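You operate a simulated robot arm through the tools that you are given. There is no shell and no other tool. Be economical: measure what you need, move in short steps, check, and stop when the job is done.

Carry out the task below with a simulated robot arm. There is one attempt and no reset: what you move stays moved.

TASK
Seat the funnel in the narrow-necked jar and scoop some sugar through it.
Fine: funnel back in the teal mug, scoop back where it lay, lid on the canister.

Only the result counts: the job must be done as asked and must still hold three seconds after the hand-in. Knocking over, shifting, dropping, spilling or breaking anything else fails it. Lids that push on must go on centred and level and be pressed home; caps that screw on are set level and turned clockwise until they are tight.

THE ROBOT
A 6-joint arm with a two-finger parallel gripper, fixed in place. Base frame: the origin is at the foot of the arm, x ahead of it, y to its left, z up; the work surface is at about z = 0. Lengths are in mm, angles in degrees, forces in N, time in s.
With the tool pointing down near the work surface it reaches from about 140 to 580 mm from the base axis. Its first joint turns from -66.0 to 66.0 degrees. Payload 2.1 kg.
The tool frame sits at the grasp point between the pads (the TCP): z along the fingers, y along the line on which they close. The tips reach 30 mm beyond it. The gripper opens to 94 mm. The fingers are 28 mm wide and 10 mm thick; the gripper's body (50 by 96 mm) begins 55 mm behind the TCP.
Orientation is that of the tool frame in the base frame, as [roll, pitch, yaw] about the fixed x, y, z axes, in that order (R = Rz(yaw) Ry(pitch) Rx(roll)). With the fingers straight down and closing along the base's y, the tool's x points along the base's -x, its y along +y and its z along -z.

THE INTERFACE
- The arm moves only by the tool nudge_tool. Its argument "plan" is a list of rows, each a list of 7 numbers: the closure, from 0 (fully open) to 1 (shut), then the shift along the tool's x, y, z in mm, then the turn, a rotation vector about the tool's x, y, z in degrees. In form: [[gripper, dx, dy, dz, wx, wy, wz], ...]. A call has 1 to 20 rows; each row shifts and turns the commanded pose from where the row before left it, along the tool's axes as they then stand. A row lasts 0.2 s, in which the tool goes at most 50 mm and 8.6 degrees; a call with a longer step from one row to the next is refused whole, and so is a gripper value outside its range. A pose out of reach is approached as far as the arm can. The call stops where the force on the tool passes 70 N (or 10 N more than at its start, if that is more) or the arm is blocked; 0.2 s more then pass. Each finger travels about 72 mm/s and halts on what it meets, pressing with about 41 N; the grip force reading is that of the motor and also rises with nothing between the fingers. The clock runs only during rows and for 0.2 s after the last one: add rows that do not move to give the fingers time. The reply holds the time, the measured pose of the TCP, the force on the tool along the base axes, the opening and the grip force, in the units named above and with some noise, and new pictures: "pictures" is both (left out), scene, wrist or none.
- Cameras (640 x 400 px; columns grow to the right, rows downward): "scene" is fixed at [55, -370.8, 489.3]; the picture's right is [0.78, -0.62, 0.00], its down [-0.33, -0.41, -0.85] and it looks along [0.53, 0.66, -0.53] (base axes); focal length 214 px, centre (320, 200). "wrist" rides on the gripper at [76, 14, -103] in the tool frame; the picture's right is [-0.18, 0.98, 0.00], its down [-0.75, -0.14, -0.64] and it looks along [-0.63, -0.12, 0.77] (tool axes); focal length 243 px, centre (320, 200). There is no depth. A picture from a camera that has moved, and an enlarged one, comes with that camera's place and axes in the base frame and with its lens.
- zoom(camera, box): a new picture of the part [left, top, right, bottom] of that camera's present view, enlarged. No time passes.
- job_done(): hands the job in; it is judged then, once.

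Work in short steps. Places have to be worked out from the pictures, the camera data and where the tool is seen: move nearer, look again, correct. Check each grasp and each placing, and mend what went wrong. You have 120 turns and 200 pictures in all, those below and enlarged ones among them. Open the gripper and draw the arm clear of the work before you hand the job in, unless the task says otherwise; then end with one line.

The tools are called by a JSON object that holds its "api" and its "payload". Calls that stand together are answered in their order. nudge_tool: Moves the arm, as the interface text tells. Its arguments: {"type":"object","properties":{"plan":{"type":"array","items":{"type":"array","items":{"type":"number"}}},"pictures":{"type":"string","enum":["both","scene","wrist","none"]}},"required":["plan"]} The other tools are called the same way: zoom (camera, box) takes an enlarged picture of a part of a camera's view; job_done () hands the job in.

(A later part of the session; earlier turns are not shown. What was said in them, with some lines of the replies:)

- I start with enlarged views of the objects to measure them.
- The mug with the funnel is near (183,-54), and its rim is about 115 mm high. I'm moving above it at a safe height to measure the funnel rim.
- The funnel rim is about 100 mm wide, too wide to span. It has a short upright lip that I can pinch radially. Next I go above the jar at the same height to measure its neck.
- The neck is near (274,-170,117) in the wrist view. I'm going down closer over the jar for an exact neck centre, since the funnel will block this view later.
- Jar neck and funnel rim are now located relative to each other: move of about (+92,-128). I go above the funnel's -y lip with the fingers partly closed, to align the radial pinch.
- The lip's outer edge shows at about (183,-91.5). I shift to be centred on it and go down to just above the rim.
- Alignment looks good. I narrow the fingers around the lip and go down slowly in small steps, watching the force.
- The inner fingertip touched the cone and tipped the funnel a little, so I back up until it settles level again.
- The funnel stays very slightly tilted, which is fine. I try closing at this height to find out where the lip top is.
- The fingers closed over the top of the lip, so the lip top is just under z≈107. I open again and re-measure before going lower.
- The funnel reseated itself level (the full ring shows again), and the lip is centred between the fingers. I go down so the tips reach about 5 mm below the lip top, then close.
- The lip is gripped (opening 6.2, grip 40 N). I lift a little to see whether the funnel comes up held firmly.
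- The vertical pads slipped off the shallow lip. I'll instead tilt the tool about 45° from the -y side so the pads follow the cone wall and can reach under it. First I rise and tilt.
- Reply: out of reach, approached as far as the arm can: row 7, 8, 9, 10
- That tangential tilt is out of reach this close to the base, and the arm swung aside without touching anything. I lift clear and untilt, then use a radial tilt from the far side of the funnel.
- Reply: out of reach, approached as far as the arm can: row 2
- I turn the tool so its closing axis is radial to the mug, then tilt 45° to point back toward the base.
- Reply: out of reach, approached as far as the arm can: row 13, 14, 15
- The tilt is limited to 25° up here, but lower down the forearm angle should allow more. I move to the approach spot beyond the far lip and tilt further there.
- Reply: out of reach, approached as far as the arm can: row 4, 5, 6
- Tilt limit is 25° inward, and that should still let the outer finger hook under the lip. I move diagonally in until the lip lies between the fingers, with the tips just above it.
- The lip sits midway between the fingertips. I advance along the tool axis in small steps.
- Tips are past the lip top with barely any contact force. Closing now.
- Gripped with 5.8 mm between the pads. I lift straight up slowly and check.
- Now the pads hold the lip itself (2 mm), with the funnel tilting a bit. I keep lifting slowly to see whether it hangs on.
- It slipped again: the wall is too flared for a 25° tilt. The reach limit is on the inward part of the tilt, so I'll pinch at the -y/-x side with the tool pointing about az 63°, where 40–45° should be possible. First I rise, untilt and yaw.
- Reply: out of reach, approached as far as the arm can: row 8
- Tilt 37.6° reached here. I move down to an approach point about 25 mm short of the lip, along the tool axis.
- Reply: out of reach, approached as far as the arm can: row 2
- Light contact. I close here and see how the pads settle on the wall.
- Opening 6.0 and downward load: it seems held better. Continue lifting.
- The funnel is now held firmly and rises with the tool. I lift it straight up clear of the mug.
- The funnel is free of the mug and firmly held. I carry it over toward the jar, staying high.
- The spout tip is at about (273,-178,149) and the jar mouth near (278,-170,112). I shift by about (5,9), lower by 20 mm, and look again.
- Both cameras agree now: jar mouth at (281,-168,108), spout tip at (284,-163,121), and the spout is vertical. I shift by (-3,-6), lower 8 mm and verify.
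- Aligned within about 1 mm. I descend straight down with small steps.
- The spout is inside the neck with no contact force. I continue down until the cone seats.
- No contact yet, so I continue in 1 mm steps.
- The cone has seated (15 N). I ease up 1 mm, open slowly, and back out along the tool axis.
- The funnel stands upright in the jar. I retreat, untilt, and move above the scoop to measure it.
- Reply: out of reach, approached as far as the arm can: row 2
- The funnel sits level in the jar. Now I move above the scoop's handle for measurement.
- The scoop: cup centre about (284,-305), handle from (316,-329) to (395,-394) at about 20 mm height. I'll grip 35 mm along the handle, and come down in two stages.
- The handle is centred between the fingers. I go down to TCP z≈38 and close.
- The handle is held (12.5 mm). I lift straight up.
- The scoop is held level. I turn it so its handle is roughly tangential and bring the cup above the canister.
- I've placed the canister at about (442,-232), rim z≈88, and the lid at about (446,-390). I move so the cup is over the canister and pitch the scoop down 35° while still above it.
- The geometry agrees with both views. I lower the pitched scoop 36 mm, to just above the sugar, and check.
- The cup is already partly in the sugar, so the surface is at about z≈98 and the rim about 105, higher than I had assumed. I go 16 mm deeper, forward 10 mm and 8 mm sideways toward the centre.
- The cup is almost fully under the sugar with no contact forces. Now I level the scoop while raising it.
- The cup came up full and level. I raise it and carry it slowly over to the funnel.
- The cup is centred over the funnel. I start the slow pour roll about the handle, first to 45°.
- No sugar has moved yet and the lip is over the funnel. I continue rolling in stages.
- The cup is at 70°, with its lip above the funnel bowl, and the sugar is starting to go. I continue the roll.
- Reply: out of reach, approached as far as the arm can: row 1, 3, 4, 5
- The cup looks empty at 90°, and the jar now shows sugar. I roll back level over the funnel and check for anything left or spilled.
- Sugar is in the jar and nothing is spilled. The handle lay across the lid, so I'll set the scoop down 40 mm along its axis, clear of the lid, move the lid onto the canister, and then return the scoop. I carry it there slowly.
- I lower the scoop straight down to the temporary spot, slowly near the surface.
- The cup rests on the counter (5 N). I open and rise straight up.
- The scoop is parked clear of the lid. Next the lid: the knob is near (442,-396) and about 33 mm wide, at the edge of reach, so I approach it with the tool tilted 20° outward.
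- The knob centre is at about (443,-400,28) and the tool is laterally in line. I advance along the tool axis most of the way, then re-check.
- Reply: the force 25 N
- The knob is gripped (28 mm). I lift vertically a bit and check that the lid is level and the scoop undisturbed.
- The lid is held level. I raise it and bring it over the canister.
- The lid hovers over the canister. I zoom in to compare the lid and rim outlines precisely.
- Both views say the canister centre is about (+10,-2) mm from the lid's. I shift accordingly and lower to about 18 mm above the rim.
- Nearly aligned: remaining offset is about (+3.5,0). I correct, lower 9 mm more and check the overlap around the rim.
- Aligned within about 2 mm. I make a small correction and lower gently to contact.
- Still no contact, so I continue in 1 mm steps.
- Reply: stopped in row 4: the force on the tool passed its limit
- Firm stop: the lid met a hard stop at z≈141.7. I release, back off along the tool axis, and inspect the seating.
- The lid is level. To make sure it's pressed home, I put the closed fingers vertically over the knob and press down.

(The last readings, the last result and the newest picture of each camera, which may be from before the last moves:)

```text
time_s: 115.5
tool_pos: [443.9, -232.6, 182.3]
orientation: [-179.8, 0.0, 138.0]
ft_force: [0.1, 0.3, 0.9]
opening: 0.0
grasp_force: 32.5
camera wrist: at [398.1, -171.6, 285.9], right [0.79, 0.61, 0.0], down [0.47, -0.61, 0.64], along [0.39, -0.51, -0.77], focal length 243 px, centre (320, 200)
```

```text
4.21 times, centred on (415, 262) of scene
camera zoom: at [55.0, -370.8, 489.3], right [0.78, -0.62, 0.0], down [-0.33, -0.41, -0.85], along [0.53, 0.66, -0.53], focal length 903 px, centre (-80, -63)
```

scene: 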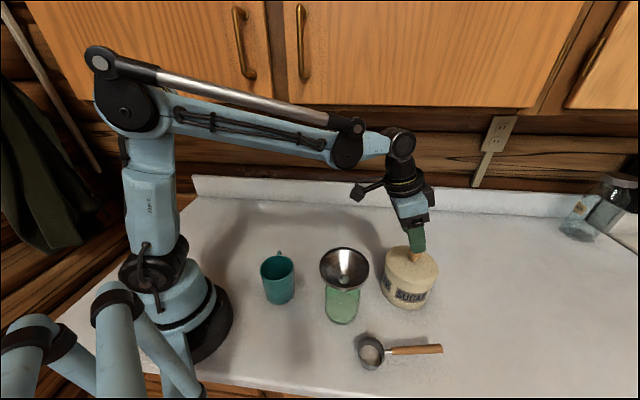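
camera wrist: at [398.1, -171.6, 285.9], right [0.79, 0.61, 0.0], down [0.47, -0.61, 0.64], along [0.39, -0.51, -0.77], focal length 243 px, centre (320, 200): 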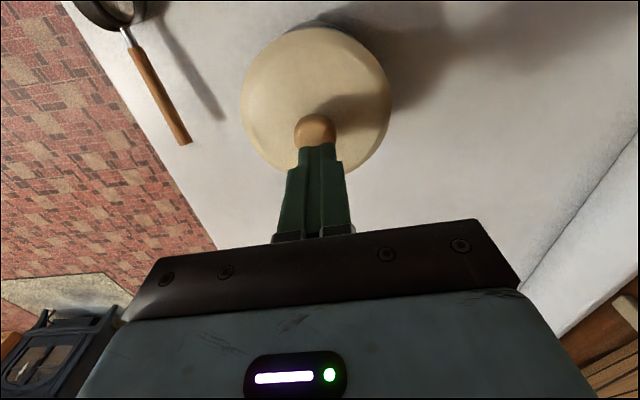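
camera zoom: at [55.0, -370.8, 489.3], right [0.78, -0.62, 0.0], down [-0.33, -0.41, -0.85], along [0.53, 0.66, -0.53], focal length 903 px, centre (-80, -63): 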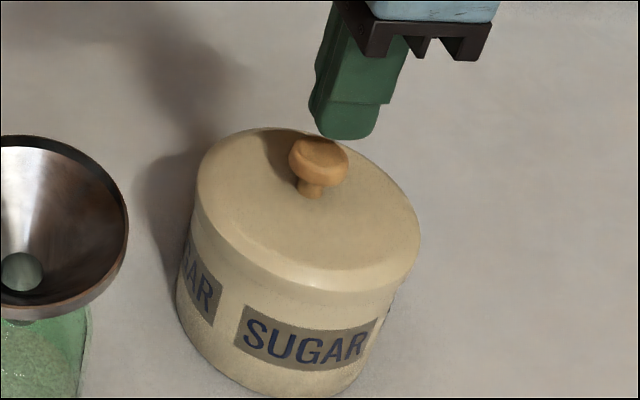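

The knob is about 13 mm toward the tool's +x from the fingertip, so I shift and then press in small steps.

{"api": "nudge_tool", "payload": {"plan": [[1, 6.5, 0, 0, 0, 0, 0], [1, 6.5, -0.8, 0, 0, 0, 0], [1, 0, 0, 4, 0, 0, 0], [1, 0, 0, 0, 0, 0, 0]], "pictures": "none"}}

{"api": "zoom", "payload": {"camera": "scene", "box": [370, 215, 460, 310]}}

{"api": "zoom", "payload": {"camera": "wrist", "box": [220, 20, 420, 190]}}

```text
time_s: 116.5
tool_pos: [433.1, -224.2, 178.8]
orientation: [-179.9, 0.1, 138.0]
ft_force: [-0.3, 0.7, -0.3]
opening: 0.0
grasp_force: 32.7
```

```text
4.21 times, centred on (415, 262) of scene
camera zoom: at [55.0, -370.8, 489.3], right [0.78, -0.62, 0.0], down [-0.33, -0.41, -0.85], along [0.53, 0.66, -0.53], focal length 903 px, centre (-80, -63)
```

zoom: 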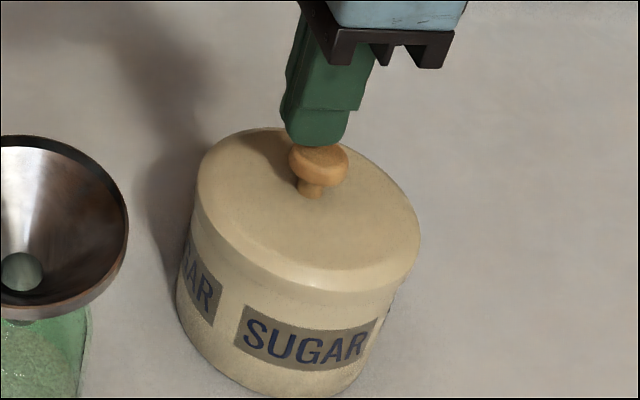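

```text
2.35 times, centred on (320, 105) of wrist
camera zoom: at [386.8, -162.7, 281.9], right [0.79, 0.61, 0.0], down [0.47, -0.61, 0.64], along [0.39, -0.51, -0.77], focal length 571 px, centre (320, 424)
```

zoom: 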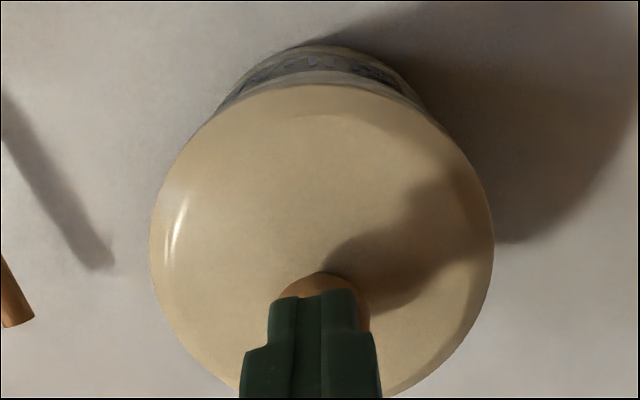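

The fingertips are over the knob. Pressing down now.

{"api": "nudge_tool", "payload": {"plan": [[1, 0, 0, 3, 0, 0, 0], [1, 0, 0, 1, 0, 0, 0], [1, 0, 0, 1, 0, 0, 0], [1, 0, 0, 1, 0, 0, 0], [1, 0, 0, 1, 0, 0, 0]], "pictures": "none"}}

{"api": "zoom", "payload": {"camera": "scene", "box": [370, 215, 460, 310]}}

```text
time_s: 117.7
tool_pos: [433.3, -224.3, 172.1]
orientation: [-179.8, 0.0, 138.1]
ft_force: [0.0, 0.0, 0.0]
opening: 0.0
grasp_force: 32.9
```

```text
4.21 times, centred on (415, 262) of scene
camera zoom: at [55.0, -370.8, 489.3], right [0.78, -0.62, 0.0], down [-0.33, -0.41, -0.85], along [0.53, 0.66, -0.53], focal length 903 px, centre (-80, -63)
```

zoom: 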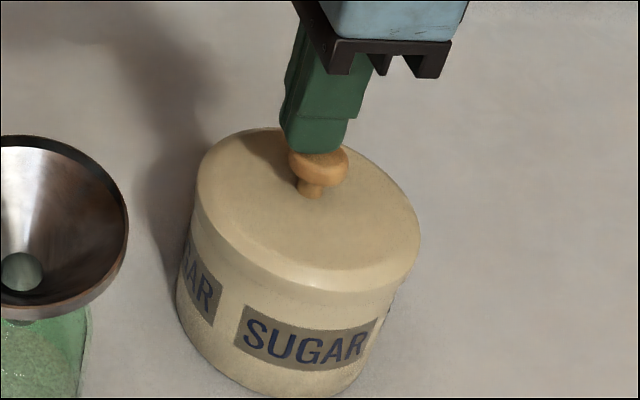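

{"api": "nudge_tool", "payload": {"plan": [[1, 0, 0, 1, 0, 0, 0], [1, 0, 0, 1, 0, 0, 0], [1, 0, 0, 1, 0, 0, 0], [1, 0, 0, 1, 0, 0, 0], [1, 0, 0, 1, 0, 0, 0], [1, 0, 0, 1, 0, 0, 0]], "pictures": "none"}}

{"api": "zoom", "payload": {"camera": "scene", "box": [370, 215, 460, 310]}}

```text
time_s: 119.1
tool_pos: [434.0, -225.0, 168.3]
orientation: [-179.9, -0.1, 138.0]
ft_force: [-4.5, 1.0, 63.3]
opening: 0.1
grasp_force: 32.7
```

```text
4.21 times, centred on (415, 262) of scene
camera zoom: at [54.8, -370.7, 489.4], right [0.78, -0.62, 0.0], down [-0.33, -0.41, -0.85], along [0.53, 0.66, -0.53], focal length 903 px, centre (-80, -63)
```

zoom: 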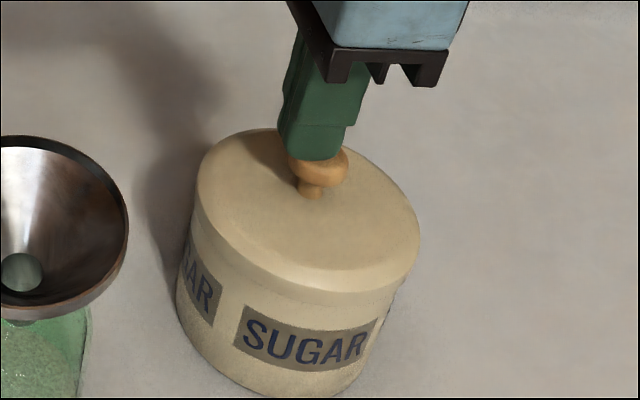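

The press reached 63 N with no further travel, so the lid is home. I rise and go back to the parked scoop.

{"api": "nudge_tool", "payload": {"plan": [[1, 0, 0, -15, 0, 0, 0], [1, 0, 0, -30, 0, 0, 0], [0.8, 5.9, -39, 0, 0, 0, 0], [0.65, 5.9, -39, 0, 0, 0, 0], [0.65, 5.9, -39, 0, 0, 0, 0], [0.65, 5.7, -39.3, 0, 0, 0, -2.9], [0.65, 0, 0, 45, 0, 0, 0], [0.65, 0, 0, 45, 0, 0, 0], [0.65, 0, 0, 43, 0, 0, 0], [0.65, 0, 0, 0, 0, 0, 0]], "pictures": "both"}}

{"api": "zoom", "payload": {"camera": "wrist", "box": [230, 50, 390, 210]}}

{"api": "zoom", "payload": {"camera": "scene", "box": [340, 230, 500, 380]}}

```text
time_s: 121.3
tool_pos: [312.5, -325.0, 76.8]
orientation: [-179.9, 0.0, 140.8]
ft_force: [0.6, -0.2, 0.5]
opening: 33.0
grasp_force: 0.0
camera wrist: at [263.6, -266.0, 179.9], right [0.76, 0.65, 0.0], down [0.5, -0.58, 0.64], along [0.41, -0.49, -0.77], focal length 243 px, centre (320, 200)
```

scene: 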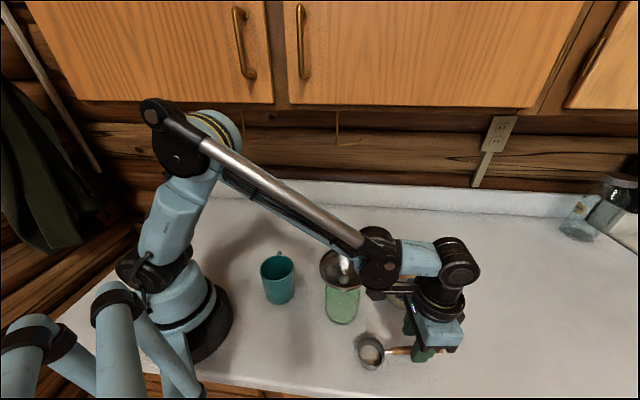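
wrist: 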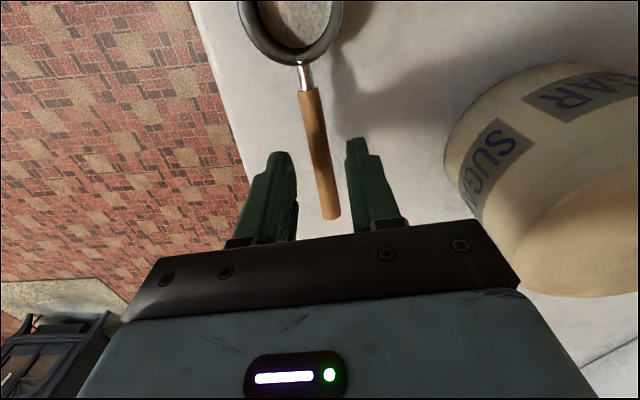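

```text
2.50 times, centred on (310, 130) of wrist
camera zoom: at [263.6, -266.0, 179.9], right [0.76, 0.65, 0.0], down [0.5, -0.58, 0.64], along [0.41, -0.49, -0.77], focal length 606 px, centre (345, 375)
```

zoom: 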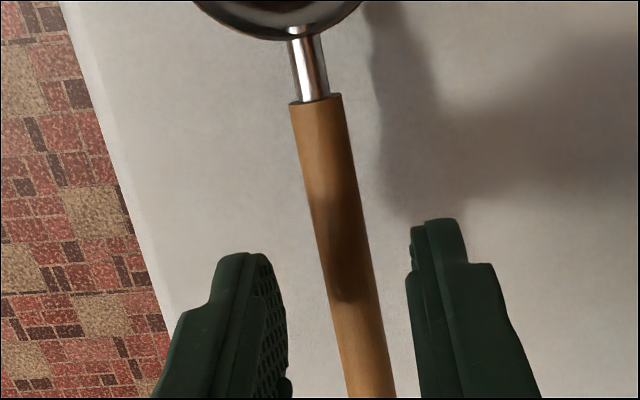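

```text
2.67 times, centred on (420, 305) of scene
camera zoom: at [55.0, -370.8, 489.3], right [0.78, -0.62, 0.0], down [-0.33, -0.41, -0.85], along [0.53, 0.66, -0.53], focal length 572 px, centre (53, -80)
```

zoom: 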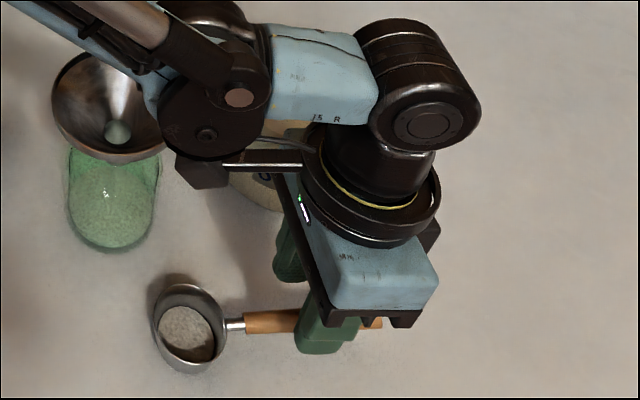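

The view matches the first grasp. I go down and close on the handle again.

{"api": "nudge_tool", "payload": {"plan": [[0.65, 0, -0.5, 14, 0, 0, 0], [0.65, 0, 0, 13, 0, 0, 0], [0.65, 0, 0, 9.5, 0, 0, 0], [0.75, 0, 0, 0, 0, 0, 0], [0.85, 0, 0, 0, 0, 0, 0], [1, 0, 0, 0, 0, 0, 0], [1, 0, 0, 0, 0, 0, 0]], "pictures": "none"}}

```text
time_s: 122.9
tool_pos: [312.2, -324.8, 41.8]
orientation: [-179.9, -0.1, 140.9]
ft_force: [0.0, 0.6, 0.4]
opening: 12.8
grasp_force: 40.9
```

Held again. I lift 15 mm, shift 39 mm back along the handle to its original place, and lower.

{"api": "nudge_tool", "payload": {"plan": [[1, 0, 0, -7, 0, 0, 0], [1, 0, 0, -8, 0, 0, 0], [1, -10, -0.4, 0, 0, 0, 0], [1, -10, -0.5, 0, 0, 0, 0], [1, -10, -0.5, 0, 0, 0, 0], [1, -9, -0.4, 0, 0, 0, 0], [1, 0, 0, 6, 0, 0, 0], [1, 0, 0, 5, 0, 0, 0], [1, 0, 0, 3, 0, 0, 0], [1, 0, 0, 0, 0, 0, 0]], "pictures": "none"}}

{"api": "zoom", "payload": {"camera": "scene", "box": [360, 280, 520, 390]}}

```text
time_s: 125.1
tool_pos: [338.9, -349.9, 43.3]
orientation: [-179.9, 0.0, 140.9]
ft_force: [0.0, -0.7, 0.3]
opening: 12.9
grasp_force: 41.4
```

```text
3.64 times, centred on (440, 335) of scene
camera zoom: at [55.0, -370.8, 489.2], right [0.78, -0.62, 0.0], down [-0.33, -0.41, -0.85], along [0.53, 0.66, -0.53], focal length 780 px, centre (-116, -291)
```

zoom: 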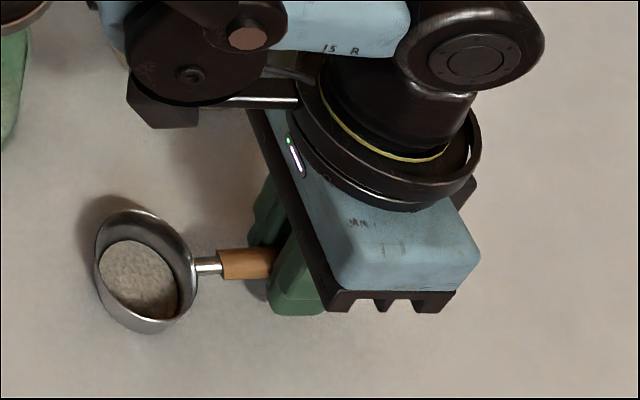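

The cup is within about 1 mm of its original picture position. I lower the last bit until it touches.

{"api": "nudge_tool", "payload": {"plan": [[1, -1, 0, 1, 0, 0, 0], [1, 0, 0, 1, 0, 0, 0], [1, 0, 0, 0, 0, 0, 0]], "pictures": "none"}}

```text
time_s: 125.9
tool_pos: [340.9, -352.6, 41.3]
orientation: [-179.7, 0.0, 140.8]
ft_force: [-0.8, -2.2, 19.7]
opening: 12.8
grasp_force: 41.0
```

{"api": "nudge_tool", "payload": {"plan": [[1, 0, 0, -0.7, 0, 0, 0], [0.85, 0, 0, 0, 0, 0, 0], [0.7, 0, 0, 0, 0, 0, 0], [0.65, 0, 0, 0, 0, 0, 0], [0.65, 0, 0, -12, 0, 0, 0], [0.65, 0, 0, -35, 0, 0, 0], [0.65, 0, 0, -45, 0, 0, 0], [0.65, 0, 0, -45, 0, 0, 0], [0.65, 0, 0, -45, 0, 0, 0], [0.65, 0, 0, 0, 0, 0, 0]]}}

{"api": "zoom", "payload": {"camera": "scene", "box": [360, 230, 520, 390]}}

```text
time_s: 128.1
tool_pos: [340.9, -351.8, 222.1]
orientation: [-179.9, 0.0, 140.9]
ft_force: [0.2, 0.4, -0.1]
opening: 33.0
grasp_force: 0.1
camera wrist: at [290.9, -291.9, 325.2], right [0.76, 0.65, 0.0], down [0.5, -0.58, 0.64], along [0.41, -0.49, -0.77], focal length 243 px, centre (320, 200)
```

scene: 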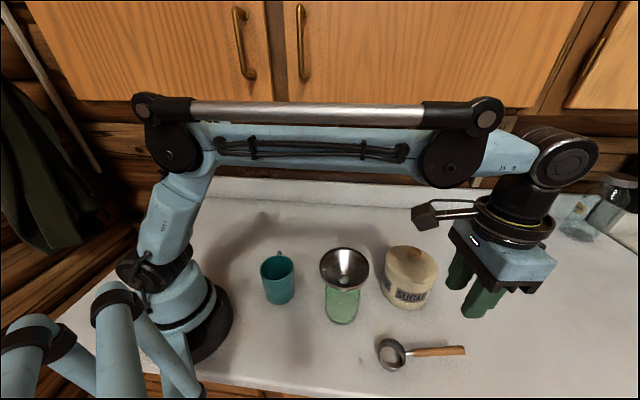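
wrist: 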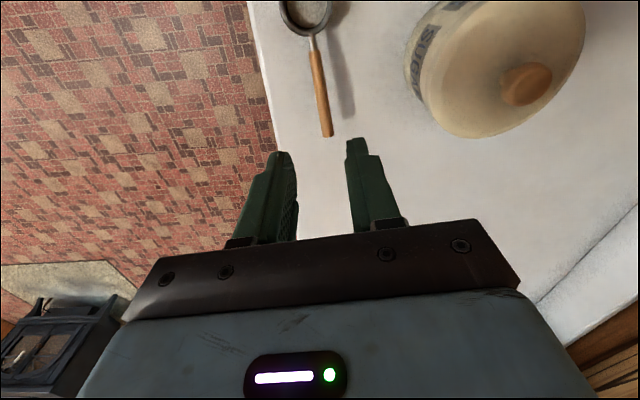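

```text
2.50 times, centred on (440, 310) of scene
camera zoom: at [55.0, -370.8, 489.3], right [0.78, -0.62, 0.0], down [-0.33, -0.41, -0.85], along [0.53, 0.66, -0.53], focal length 536 px, centre (20, -75)
```

zoom: 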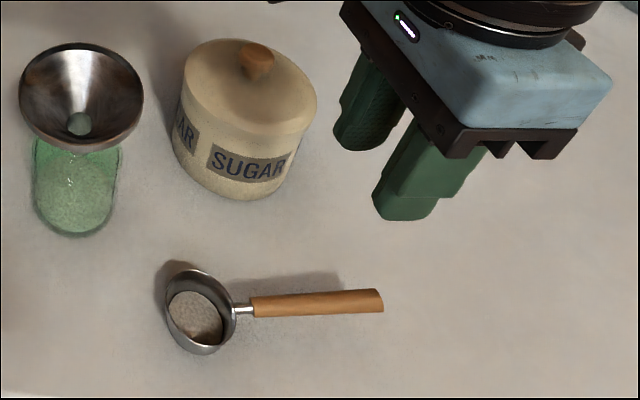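

Scoop is back where it lay and the lid is on. Now the funnel: I go back to the earlier retreat pose (yaw 153°, tilt 37.6°).

{"api": "nudge_tool", "payload": {"plan": [[0.7, 35.7, 0, -5, 0, 0, 0], [0.75, 35.7, 0, -5, 0, 0, 0], [0.8, 35.7, 0, -5, 0, 0, 0], [0.8, 35.7, 0, -5, 0, 0, 0], [0.8, 0, 0, 0, 0, 0, -6], [0.8, 0, 0, 0, 0, 0, -6], [0.8, 0, 0, 0, -7.52, 0, 0], [0.8, 0, 0, 0, -7.52, 0, 0], [0.8, 0, 0, 0, -7.52, 0, 0], [0.8, 0, 0, 0, -7.52, 0, 0], [0.8, 0, 0, 0, -7.52, 0, 0], [0.8, 0, 0, 0, 0, 0, 0]], "pictures": "wrist"}}

```text
time_s: 130.7
tool_pos: [234.3, -259.5, 243.9]
orientation: [142.5, -0.2, 152.9]
ft_force: [0.4, -0.1, 0.1]
opening: 18.9
grasp_force: 0.1
out of reach, approached as far as the arm can: row 11
camera wrist: at [145.2, -270.7, 335.2], right [0.52, 0.61, 0.6], down [0.44, -0.79, 0.42], along [0.73, 0.05, -0.68], focal length 243 px, centre (320, 200)
```

wrist: 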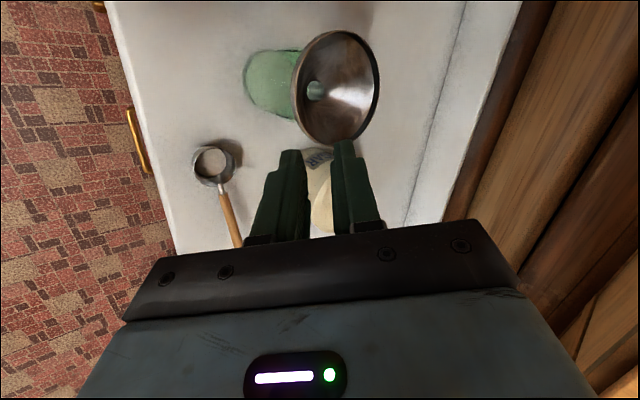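

{"api": "nudge_tool", "payload": {"plan": [[0.8, 1, -6.7, 20.7, 0, 0, 0], [0.8, 1, -6.7, 20.8, 0, 0, 0], [0.8, 0, 0, 0, 0, 0, 0]], "pictures": "none"}}

{"api": "zoom", "payload": {"camera": "wrist", "box": [200, 30, 400, 190]}}

```text
time_s: 131.5
tool_pos: [240.5, -245.2, 201.7]
orientation: [142.5, -0.1, 153.0]
ft_force: [0.0, 0.2, 0.1]
opening: 18.9
grasp_force: 0.1
```

```text
2.50 times, centred on (300, 110) of wrist
camera zoom: at [150.1, -256.5, 292.9], right [0.52, 0.61, 0.6], down [0.44, -0.79, 0.42], along [0.73, 0.04, -0.68], focal length 606 px, centre (370, 425)
```

zoom: 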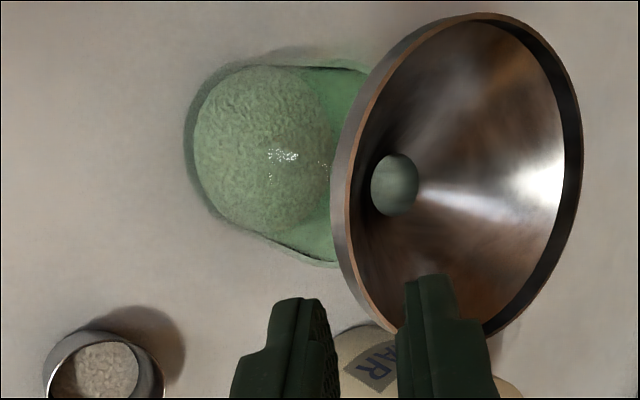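

The view matches the earlier retreat picture. I advance along the tool axis to the grip pose.

{"api": "nudge_tool", "payload": {"plan": [[0.8, 0, 0, 14, 0, 0, 0], [0.8, 0, 0, 14, 0, 0, 0], [0.8, 0, 0, 9, 0, 0, 0], [0.8, 0, 0, 4, 0, 0, 0], [0.83, 0, 0, 2, 0, 0, 0], [0.83, 0, 0, 0, 0, 0, 0]], "pictures": "none"}}

{"api": "zoom", "payload": {"camera": "wrist", "box": [200, 30, 400, 190]}}

```text
time_s: 132.9
tool_pos: [252.3, -222.2, 169.8]
orientation: [142.5, -0.1, 152.9]
ft_force: [-1.5, 0.3, 0.1]
opening: 16.3
grasp_force: 0.2
```

```text
2.50 times, centred on (300, 110) of wrist
camera zoom: at [162.0, -233.8, 259.4], right [0.52, 0.61, 0.6], down [0.44, -0.79, 0.42], along [0.73, 0.04, -0.68], focal length 606 px, centre (370, 425)
```

zoom: 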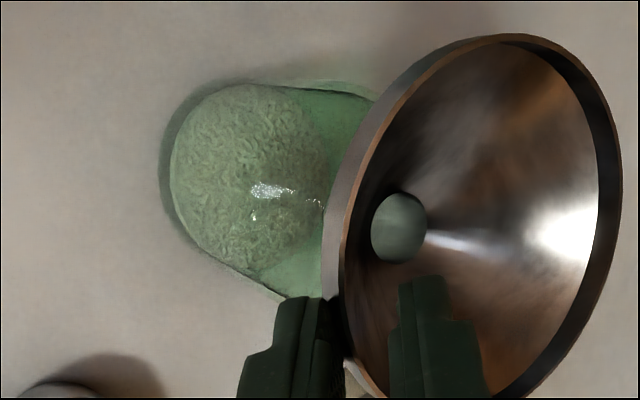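

{"api": "nudge_tool", "payload": {"plan": [[0.83, 0, 0, 1.5, 0, 0, 0], [0.85, 0, 0, 1.5, 0, 0, 0], [0.9, 0, 0, 0, 0, 0, 0], [0.95, 0, 0, 0, 0, 0, 0], [1, 0, 0, 0, 0, 0, 0], [1, 0, 0, 0, 0, 0, 0]], "pictures": "none"}}

{"api": "zoom", "payload": {"camera": "wrist", "box": [200, 30, 400, 190]}}

```text
time_s: 134.3
tool_pos: [253.2, -221.3, 165.7]
orientation: [142.4, 0.0, 152.9]
ft_force: [0.6, 1.0, 5.0]
opening: 4.7
grasp_force: 39.3
```

```text
2.50 times, centred on (300, 110) of wrist
camera zoom: at [162.2, -232.2, 256.8], right [0.52, 0.61, 0.6], down [0.44, -0.79, 0.42], along [0.73, 0.05, -0.68], focal length 606 px, centre (370, 425)
```

zoom: 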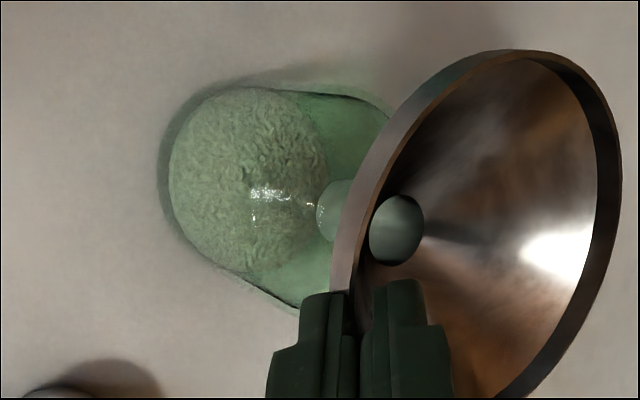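

The grip is a bit shallower (4.7 vs 6.0 mm). I reopen slightly, advance 2 mm and close again for a firmer hold.

{"api": "nudge_tool", "payload": {"plan": [[0.9, 0, 0, 0, 0, 0, 0], [0.87, 0, 0, 0, 0, 0, 0], [0.87, 0, 0, 2.5, 0, 0, 0], [0.92, 0, 0, 0, 0, 0, 0], [1, 0, 0, 0, 0, 0, 0], [1, 0, 0, 0, 0, 0, 0], [1, 0, 0, 0, 0, 0, 0]], "pictures": "none"}}

{"api": "zoom", "payload": {"camera": "wrist", "box": [200, 30, 400, 190]}}

```text
time_s: 135.9
tool_pos: [253.1, -220.3, 164.4]
orientation: [142.5, 0.0, 153.0]
ft_force: [1.5, -0.6, 8.5]
opening: 4.8
grasp_force: 38.9
```

```text
2.50 times, centred on (300, 110) of wrist
camera zoom: at [162.7, -230.9, 254.9], right [0.52, 0.61, 0.6], down [0.44, -0.79, 0.42], along [0.73, 0.05, -0.68], focal length 606 px, centre (370, 425)
```

zoom: 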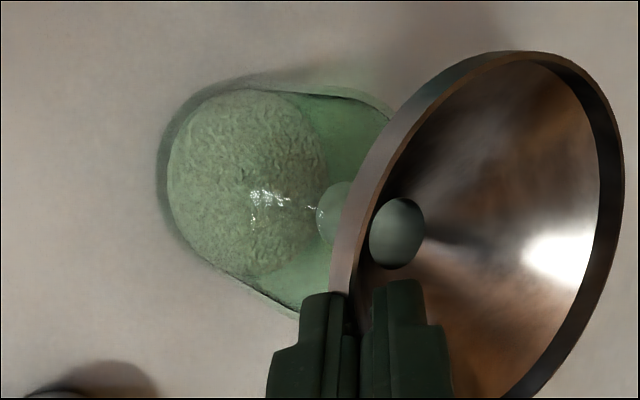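

{"api": "nudge_tool", "payload": {"plan": [[1, 0, 1.2, -1.6, 0, 0, 0], [1, 0, 1.2, -1.6, 0, 0, 0], [1, 0, 1.2, -1.6, 0, 0, 0], [1, 0, 0, 0, 0, 0, 0]], "pictures": "none"}}

{"api": "zoom", "payload": {"camera": "wrist", "box": [200, 30, 400, 190]}}

```text
time_s: 136.9
tool_pos: [252.0, -219.5, 170.4]
orientation: [142.5, -0.1, 152.9]
ft_force: [-0.5, -0.1, -0.9]
opening: 4.3
grasp_force: 38.4
```

```text
2.50 times, centred on (300, 110) of wrist
camera zoom: at [161.9, -230.7, 260.9], right [0.52, 0.61, 0.6], down [0.44, -0.79, 0.42], along [0.73, 0.04, -0.68], focal length 606 px, centre (370, 425)
```

zoom: 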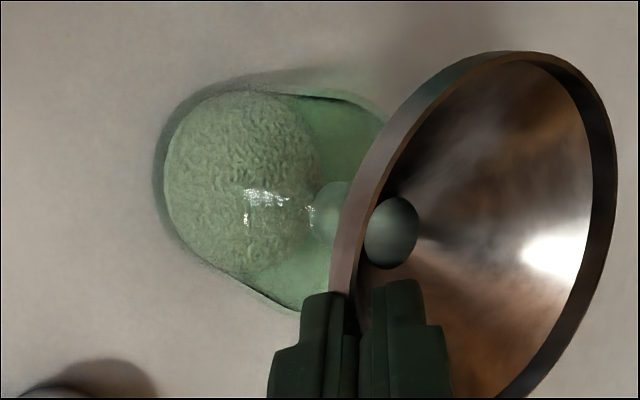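

The funnel rises with the gripper and the load shows its weight. I lift 10 mm more while it's still inside the neck, and check the grip is steady.

{"api": "nudge_tool", "payload": {"plan": [[1, 0, 1.2, -1.6, 0, 0, 0], [1, 0, 1.2, -1.6, 0, 0, 0], [1, 0, 1.2, -1.6, 0, 0, 0], [1, 0, 1.2, -1.6, 0, 0, 0], [1, 0, 1.2, -1.6, 0, 0, 0], [1, 0, 0, 0, 0, 0, 0], [1, 0, 0, 0, 0, 0, 0]], "pictures": "none"}}

{"api": "zoom", "payload": {"camera": "wrist", "box": [200, 30, 400, 190]}}

```text
time_s: 138.5
tool_pos: [254.2, -219.2, 180.9]
orientation: [142.5, -0.1, 152.9]
ft_force: [-0.2, 0.1, -0.7]
opening: 4.2
grasp_force: 38.5
```

```text
2.50 times, centred on (300, 110) of wrist
camera zoom: at [162.3, -230.7, 270.7], right [0.52, 0.61, 0.6], down [0.44, -0.79, 0.42], along [0.73, 0.04, -0.68], focal length 606 px, centre (370, 425)
```

zoom: 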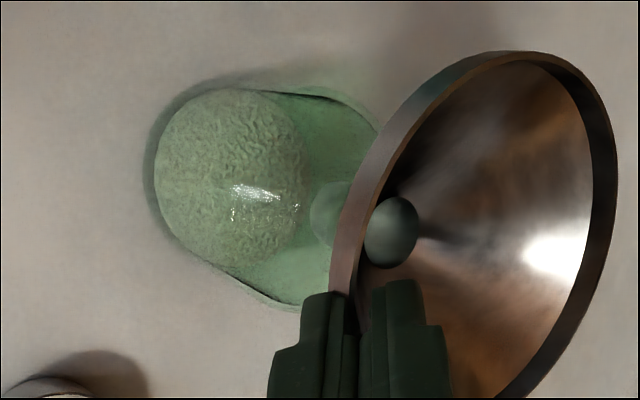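

The grip is steady. I lift clear of the jar.

{"api": "nudge_tool", "payload": {"plan": [[1, 0, 3, -4, 0, 0, 0], [1, 0, 3.7, -4.8, 0, 0, 0], [1, 0, 3.7, -4.8, 0, 0, 0], [1, 0, 3.7, -4.8, 0, 0, 0], [1, 0, 3.7, -4.8, 0, 0, 0], [1, 0, 3.7, -4.8, 0, 0, 0], [1, 0, 3.7, -4.8, 0, 0, 0], [1, 0, 3.7, -4.8, 0, 0, 0], [1, 0, 3.7, -4.8, 0, 0, 0], [1, 0, 3.7, -4.8, 0, 0, 0], [1, 0, 0, 0, 0, 0, 0]]}}

{"api": "zoom", "payload": {"camera": "scene", "box": [240, 200, 420, 340]}}

```text
time_s: 140.9
tool_pos: [252.8, -220.5, 240.1]
orientation: [142.5, -0.2, 152.9]
ft_force: [0.4, 0.2, -1.1]
opening: 3.9
grasp_force: 38.6
no pictures are left
```

```text
refused: no pictures are left
```

No pictures remain, so from here I work from the recorded poses and the force readings. The funnel grip holds (3.9 mm, weight felt). I retrace the earlier carry path gently back above the mug.

{"api": "nudge_tool", "payload": {"plan": [[1, 5, 1.8, 2, 0, 0, 0], [1, 10, 3.6, 4.1, 0, 0, 0], [1, 11.3, 4.1, 4.7, 0, 0, 0], [1, 11.3, 4.1, 4.7, 0, 0, 0], [1, 11.3, 4.1, 4.7, 0, 0, 0], [1, 11.3, 4.1, 4.7, 0, 0, 0], [1, 11.3, 4.1, 4.7, 0, 0, 0], [1, 11.3, 4.1, 4.7, 0, 0, 0], [1, 11.3, 4.1, 4.7, 0, 0, 0], [1, 11.3, 4.1, 4.7, 0, 0, 0], [1, 11.3, 4.1, 4.7, 0, 0, 0], [1, 11.3, 4.1, 4.7, 0, 0, 0], [1, 7, 2.2, 2.5, 0, 0, 0], [1, 3, 1, 1.2, 0, 0, 0], [1, 0, 0, 0, 0, 0, 0]], "pictures": "none"}}

```text
time_s: 144.1
tool_pos: [163.8, -91.5, 223.7]
orientation: [142.5, -0.1, 152.9]
ft_force: [-0.8, 0.3, -0.3]
opening: 4.0
grasp_force: 38.5
no pictures are left
```

Still held at 4.0 mm. The mug centre was confirmed at (189,-42), so I correct by about (-3,-2.5) and lower the spout into the mug, stopping well above the seat.

{"api": "nudge_tool", "payload": {"plan": [[1, 1.4, -2.8, -2.1, 0, 0, 0], [1, 0, -4.9, 6.3, 0, 0, 0], [1, 0, -4.9, 6.3, 0, 0, 0], [1, 0, -4.9, 6.3, 0, 0, 0], [1, 0, -4.9, 6.3, 0, 0, 0], [1, 0, -4.9, 6.3, 0, 0, 0], [1, 0, -4.9, 6.3, 0, 0, 0], [1, 0, 0, 0, 0, 0, 0]], "pictures": "none"}}

```text
time_s: 145.9
tool_pos: [162.4, -94.6, 175.6]
orientation: [142.5, -0.1, 152.8]
ft_force: [0.0, 0.5, -0.4]
opening: 3.7
grasp_force: 38.6
no pictures are left
```

{"api": "nudge_tool", "payload": {"plan": [[1, 0, -4.9, 6.3, 0, 0, 0], [1, 0, -4.9, 6.3, 0, 0, 0], [1, 0, -4.9, 6.3, 0, 0, 0], [1, 0, -3.7, 4.8, 0, 0, 0], [1, 0, -1.8, 2.4, 0, 0, 0], [1, 0, 0, 0, 0, 0, 0]], "pictures": "none"}}

```text
time_s: 147.3
tool_pos: [162.0, -95.7, 144.2]
orientation: [142.5, 0.0, 152.9]
ft_force: [-0.3, -0.2, 0.0]
opening: 3.8
grasp_force: 38.1
no pictures are left
```

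{"api": "nudge_tool", "payload": {"plan": [[1, 0, -1.2, 1.6, 0, 0, 0], [1, 0, -1.2, 1.6, 0, 0, 0], [1, 0, -1.2, 1.6, 0, 0, 0], [1, 0, -1.2, 1.6, 0, 0, 0], [1, 0, 0, 0, 0, 0, 0]], "pictures": "none"}}

```text
time_s: 148.5
tool_pos: [161.8, -93.6, 135.1]
orientation: [142.5, -0.2, 152.9]
ft_force: [0.3, 0.9, -0.8]
opening: 3.5
grasp_force: 38.3
no pictures are left
```

{"api": "nudge_tool", "payload": {"plan": [[1, 0, -0.6, 0.8, 0, 0, 0], [1, 0, -0.6, 0.8, 0, 0, 0], [1, 0, -0.6, 0.8, 0, 0, 0], [1, 0, 0, 0, 0, 0, 0]], "pictures": "none"}}

```text
time_s: 149.5
tool_pos: [161.9, -92.2, 132.6]
orientation: [142.5, -0.2, 152.8]
ft_force: [0.5, -0.3, -0.2]
opening: 3.5
grasp_force: 37.7
no pictures are left
```

{"api": "nudge_tool", "payload": {"plan": [[1, 0, -0.6, 0.8, 0, 0, 0], [1, 0, -0.6, 0.8, 0, 0, 0], [1, 0, 0, 0, 0, 0, 0]], "pictures": "none"}}

```text
time_s: 150.3
tool_pos: [161.2, -93.9, 129.2]
orientation: [142.5, -0.1, 152.8]
ft_force: [0.6, 0.9, 0.9]
opening: 3.9
grasp_force: 38.2
no pictures are left
```

Contact may be starting (opening back up, slight upward force). Another millimetre at a time.

{"api": "nudge_tool", "payload": {"plan": [[1, 0, -0.6, 0.8, 0, 0, 0], [1, 0, -0.6, 0.8, 0, 0, 0], [1, 0, 0, 0, 0, 0, 0]], "pictures": "none"}}

```text
time_s: 151.1
tool_pos: [161.7, -92.6, 128.7]
orientation: [142.5, 0.0, 152.9]
ft_force: [1.7, 2.9, 15.0]
opening: 3.5
grasp_force: 37.8
no pictures are left
```

Seated (15 N). I ease up slightly, open slowly, and back out along the tool axis.

{"api": "nudge_tool", "payload": {"plan": [[1, 0, 0.5, -0.6, 0, 0, 0], [0.96, 0, 0, 0, 0, 0, 0], [0.92, 0, 0, 0, 0, 0, 0], [0.88, 0, 0, 0, 0, 0, 0], [0.85, 0, 0, -1, 0, 0, 0], [0.82, 0, 0, -2, 0, 0, 0], [0.8, 0, 0, -4, 0, 0, 0], [0.8, 0, 0, -8, 0, 0, 0], [0.8, 0, 0, 0, 0, 0, 0]], "pictures": "none"}}

```text
time_s: 153.1
tool_pos: [157.0, -102.0, 142.2]
orientation: [142.6, 0.0, 152.9]
ft_force: [0.0, 0.5, -0.2]
opening: 18.8
grasp_force: 0.1
no pictures are left
```

The funnel is released in the mug with no residual force. I rise straight up, then untilt and move well clear with the gripper open.

{"api": "nudge_tool", "payload": {"plan": [[0.8, 0, 3, -4, 0, 0, 0], [0.8, 0, 7.6, -9.9, 0, 0, 0], [0.8, 0, 15.3, -19.8, 0, 0, 0], [0.8, 0, 15.3, -19.8, 0, 0, 0], [0.8, 0, 15.3, -19.8, 0, 0, 0], [0.7, 0, 0, 0, 7.5, 0, 0], [0.6, 0, 0, 0, 7.5, 0, 0], [0.5, 0, 0, 0, 7.5, 0, 0], [0.4, 0, 0, 0, 7.5, 0, 0], [0.3, 0, 0, 0, 7.5, 0, 0], [0.2, 0, 0, -35, 0, 0, 0], [0, 0, 0, -35, 0, 0, 0], [0, 0, 0, -30, 0, 0, 0], [0, 0, 0, 0, 0, 0, 0]], "pictures": "none"}}

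```text
time_s: 156.1
tool_pos: [159.2, -99.4, 335.4]
orientation: [180.0, -0.1, 152.8]
ft_force: [-0.2, 0.7, 0.3]
opening: 94.2
grasp_force: 0.0
no pictures are left
```

The arm is clear and the gripper open, so I hand in the job.

{"api": "job_done", "payload": {}}

```text
The job is handed in.
```

I scooped sugar through the funnel into the jar, pressed the lid home on the canister, put the scoop back where it lay with some sugar still in it, and set the funnel back in the teal mug. Pictures ran out before that last step, so I confirmed it only by force and position readings, not by sight, and the mug shifted about 3 mm during my earlier attempts to grip the funnel.
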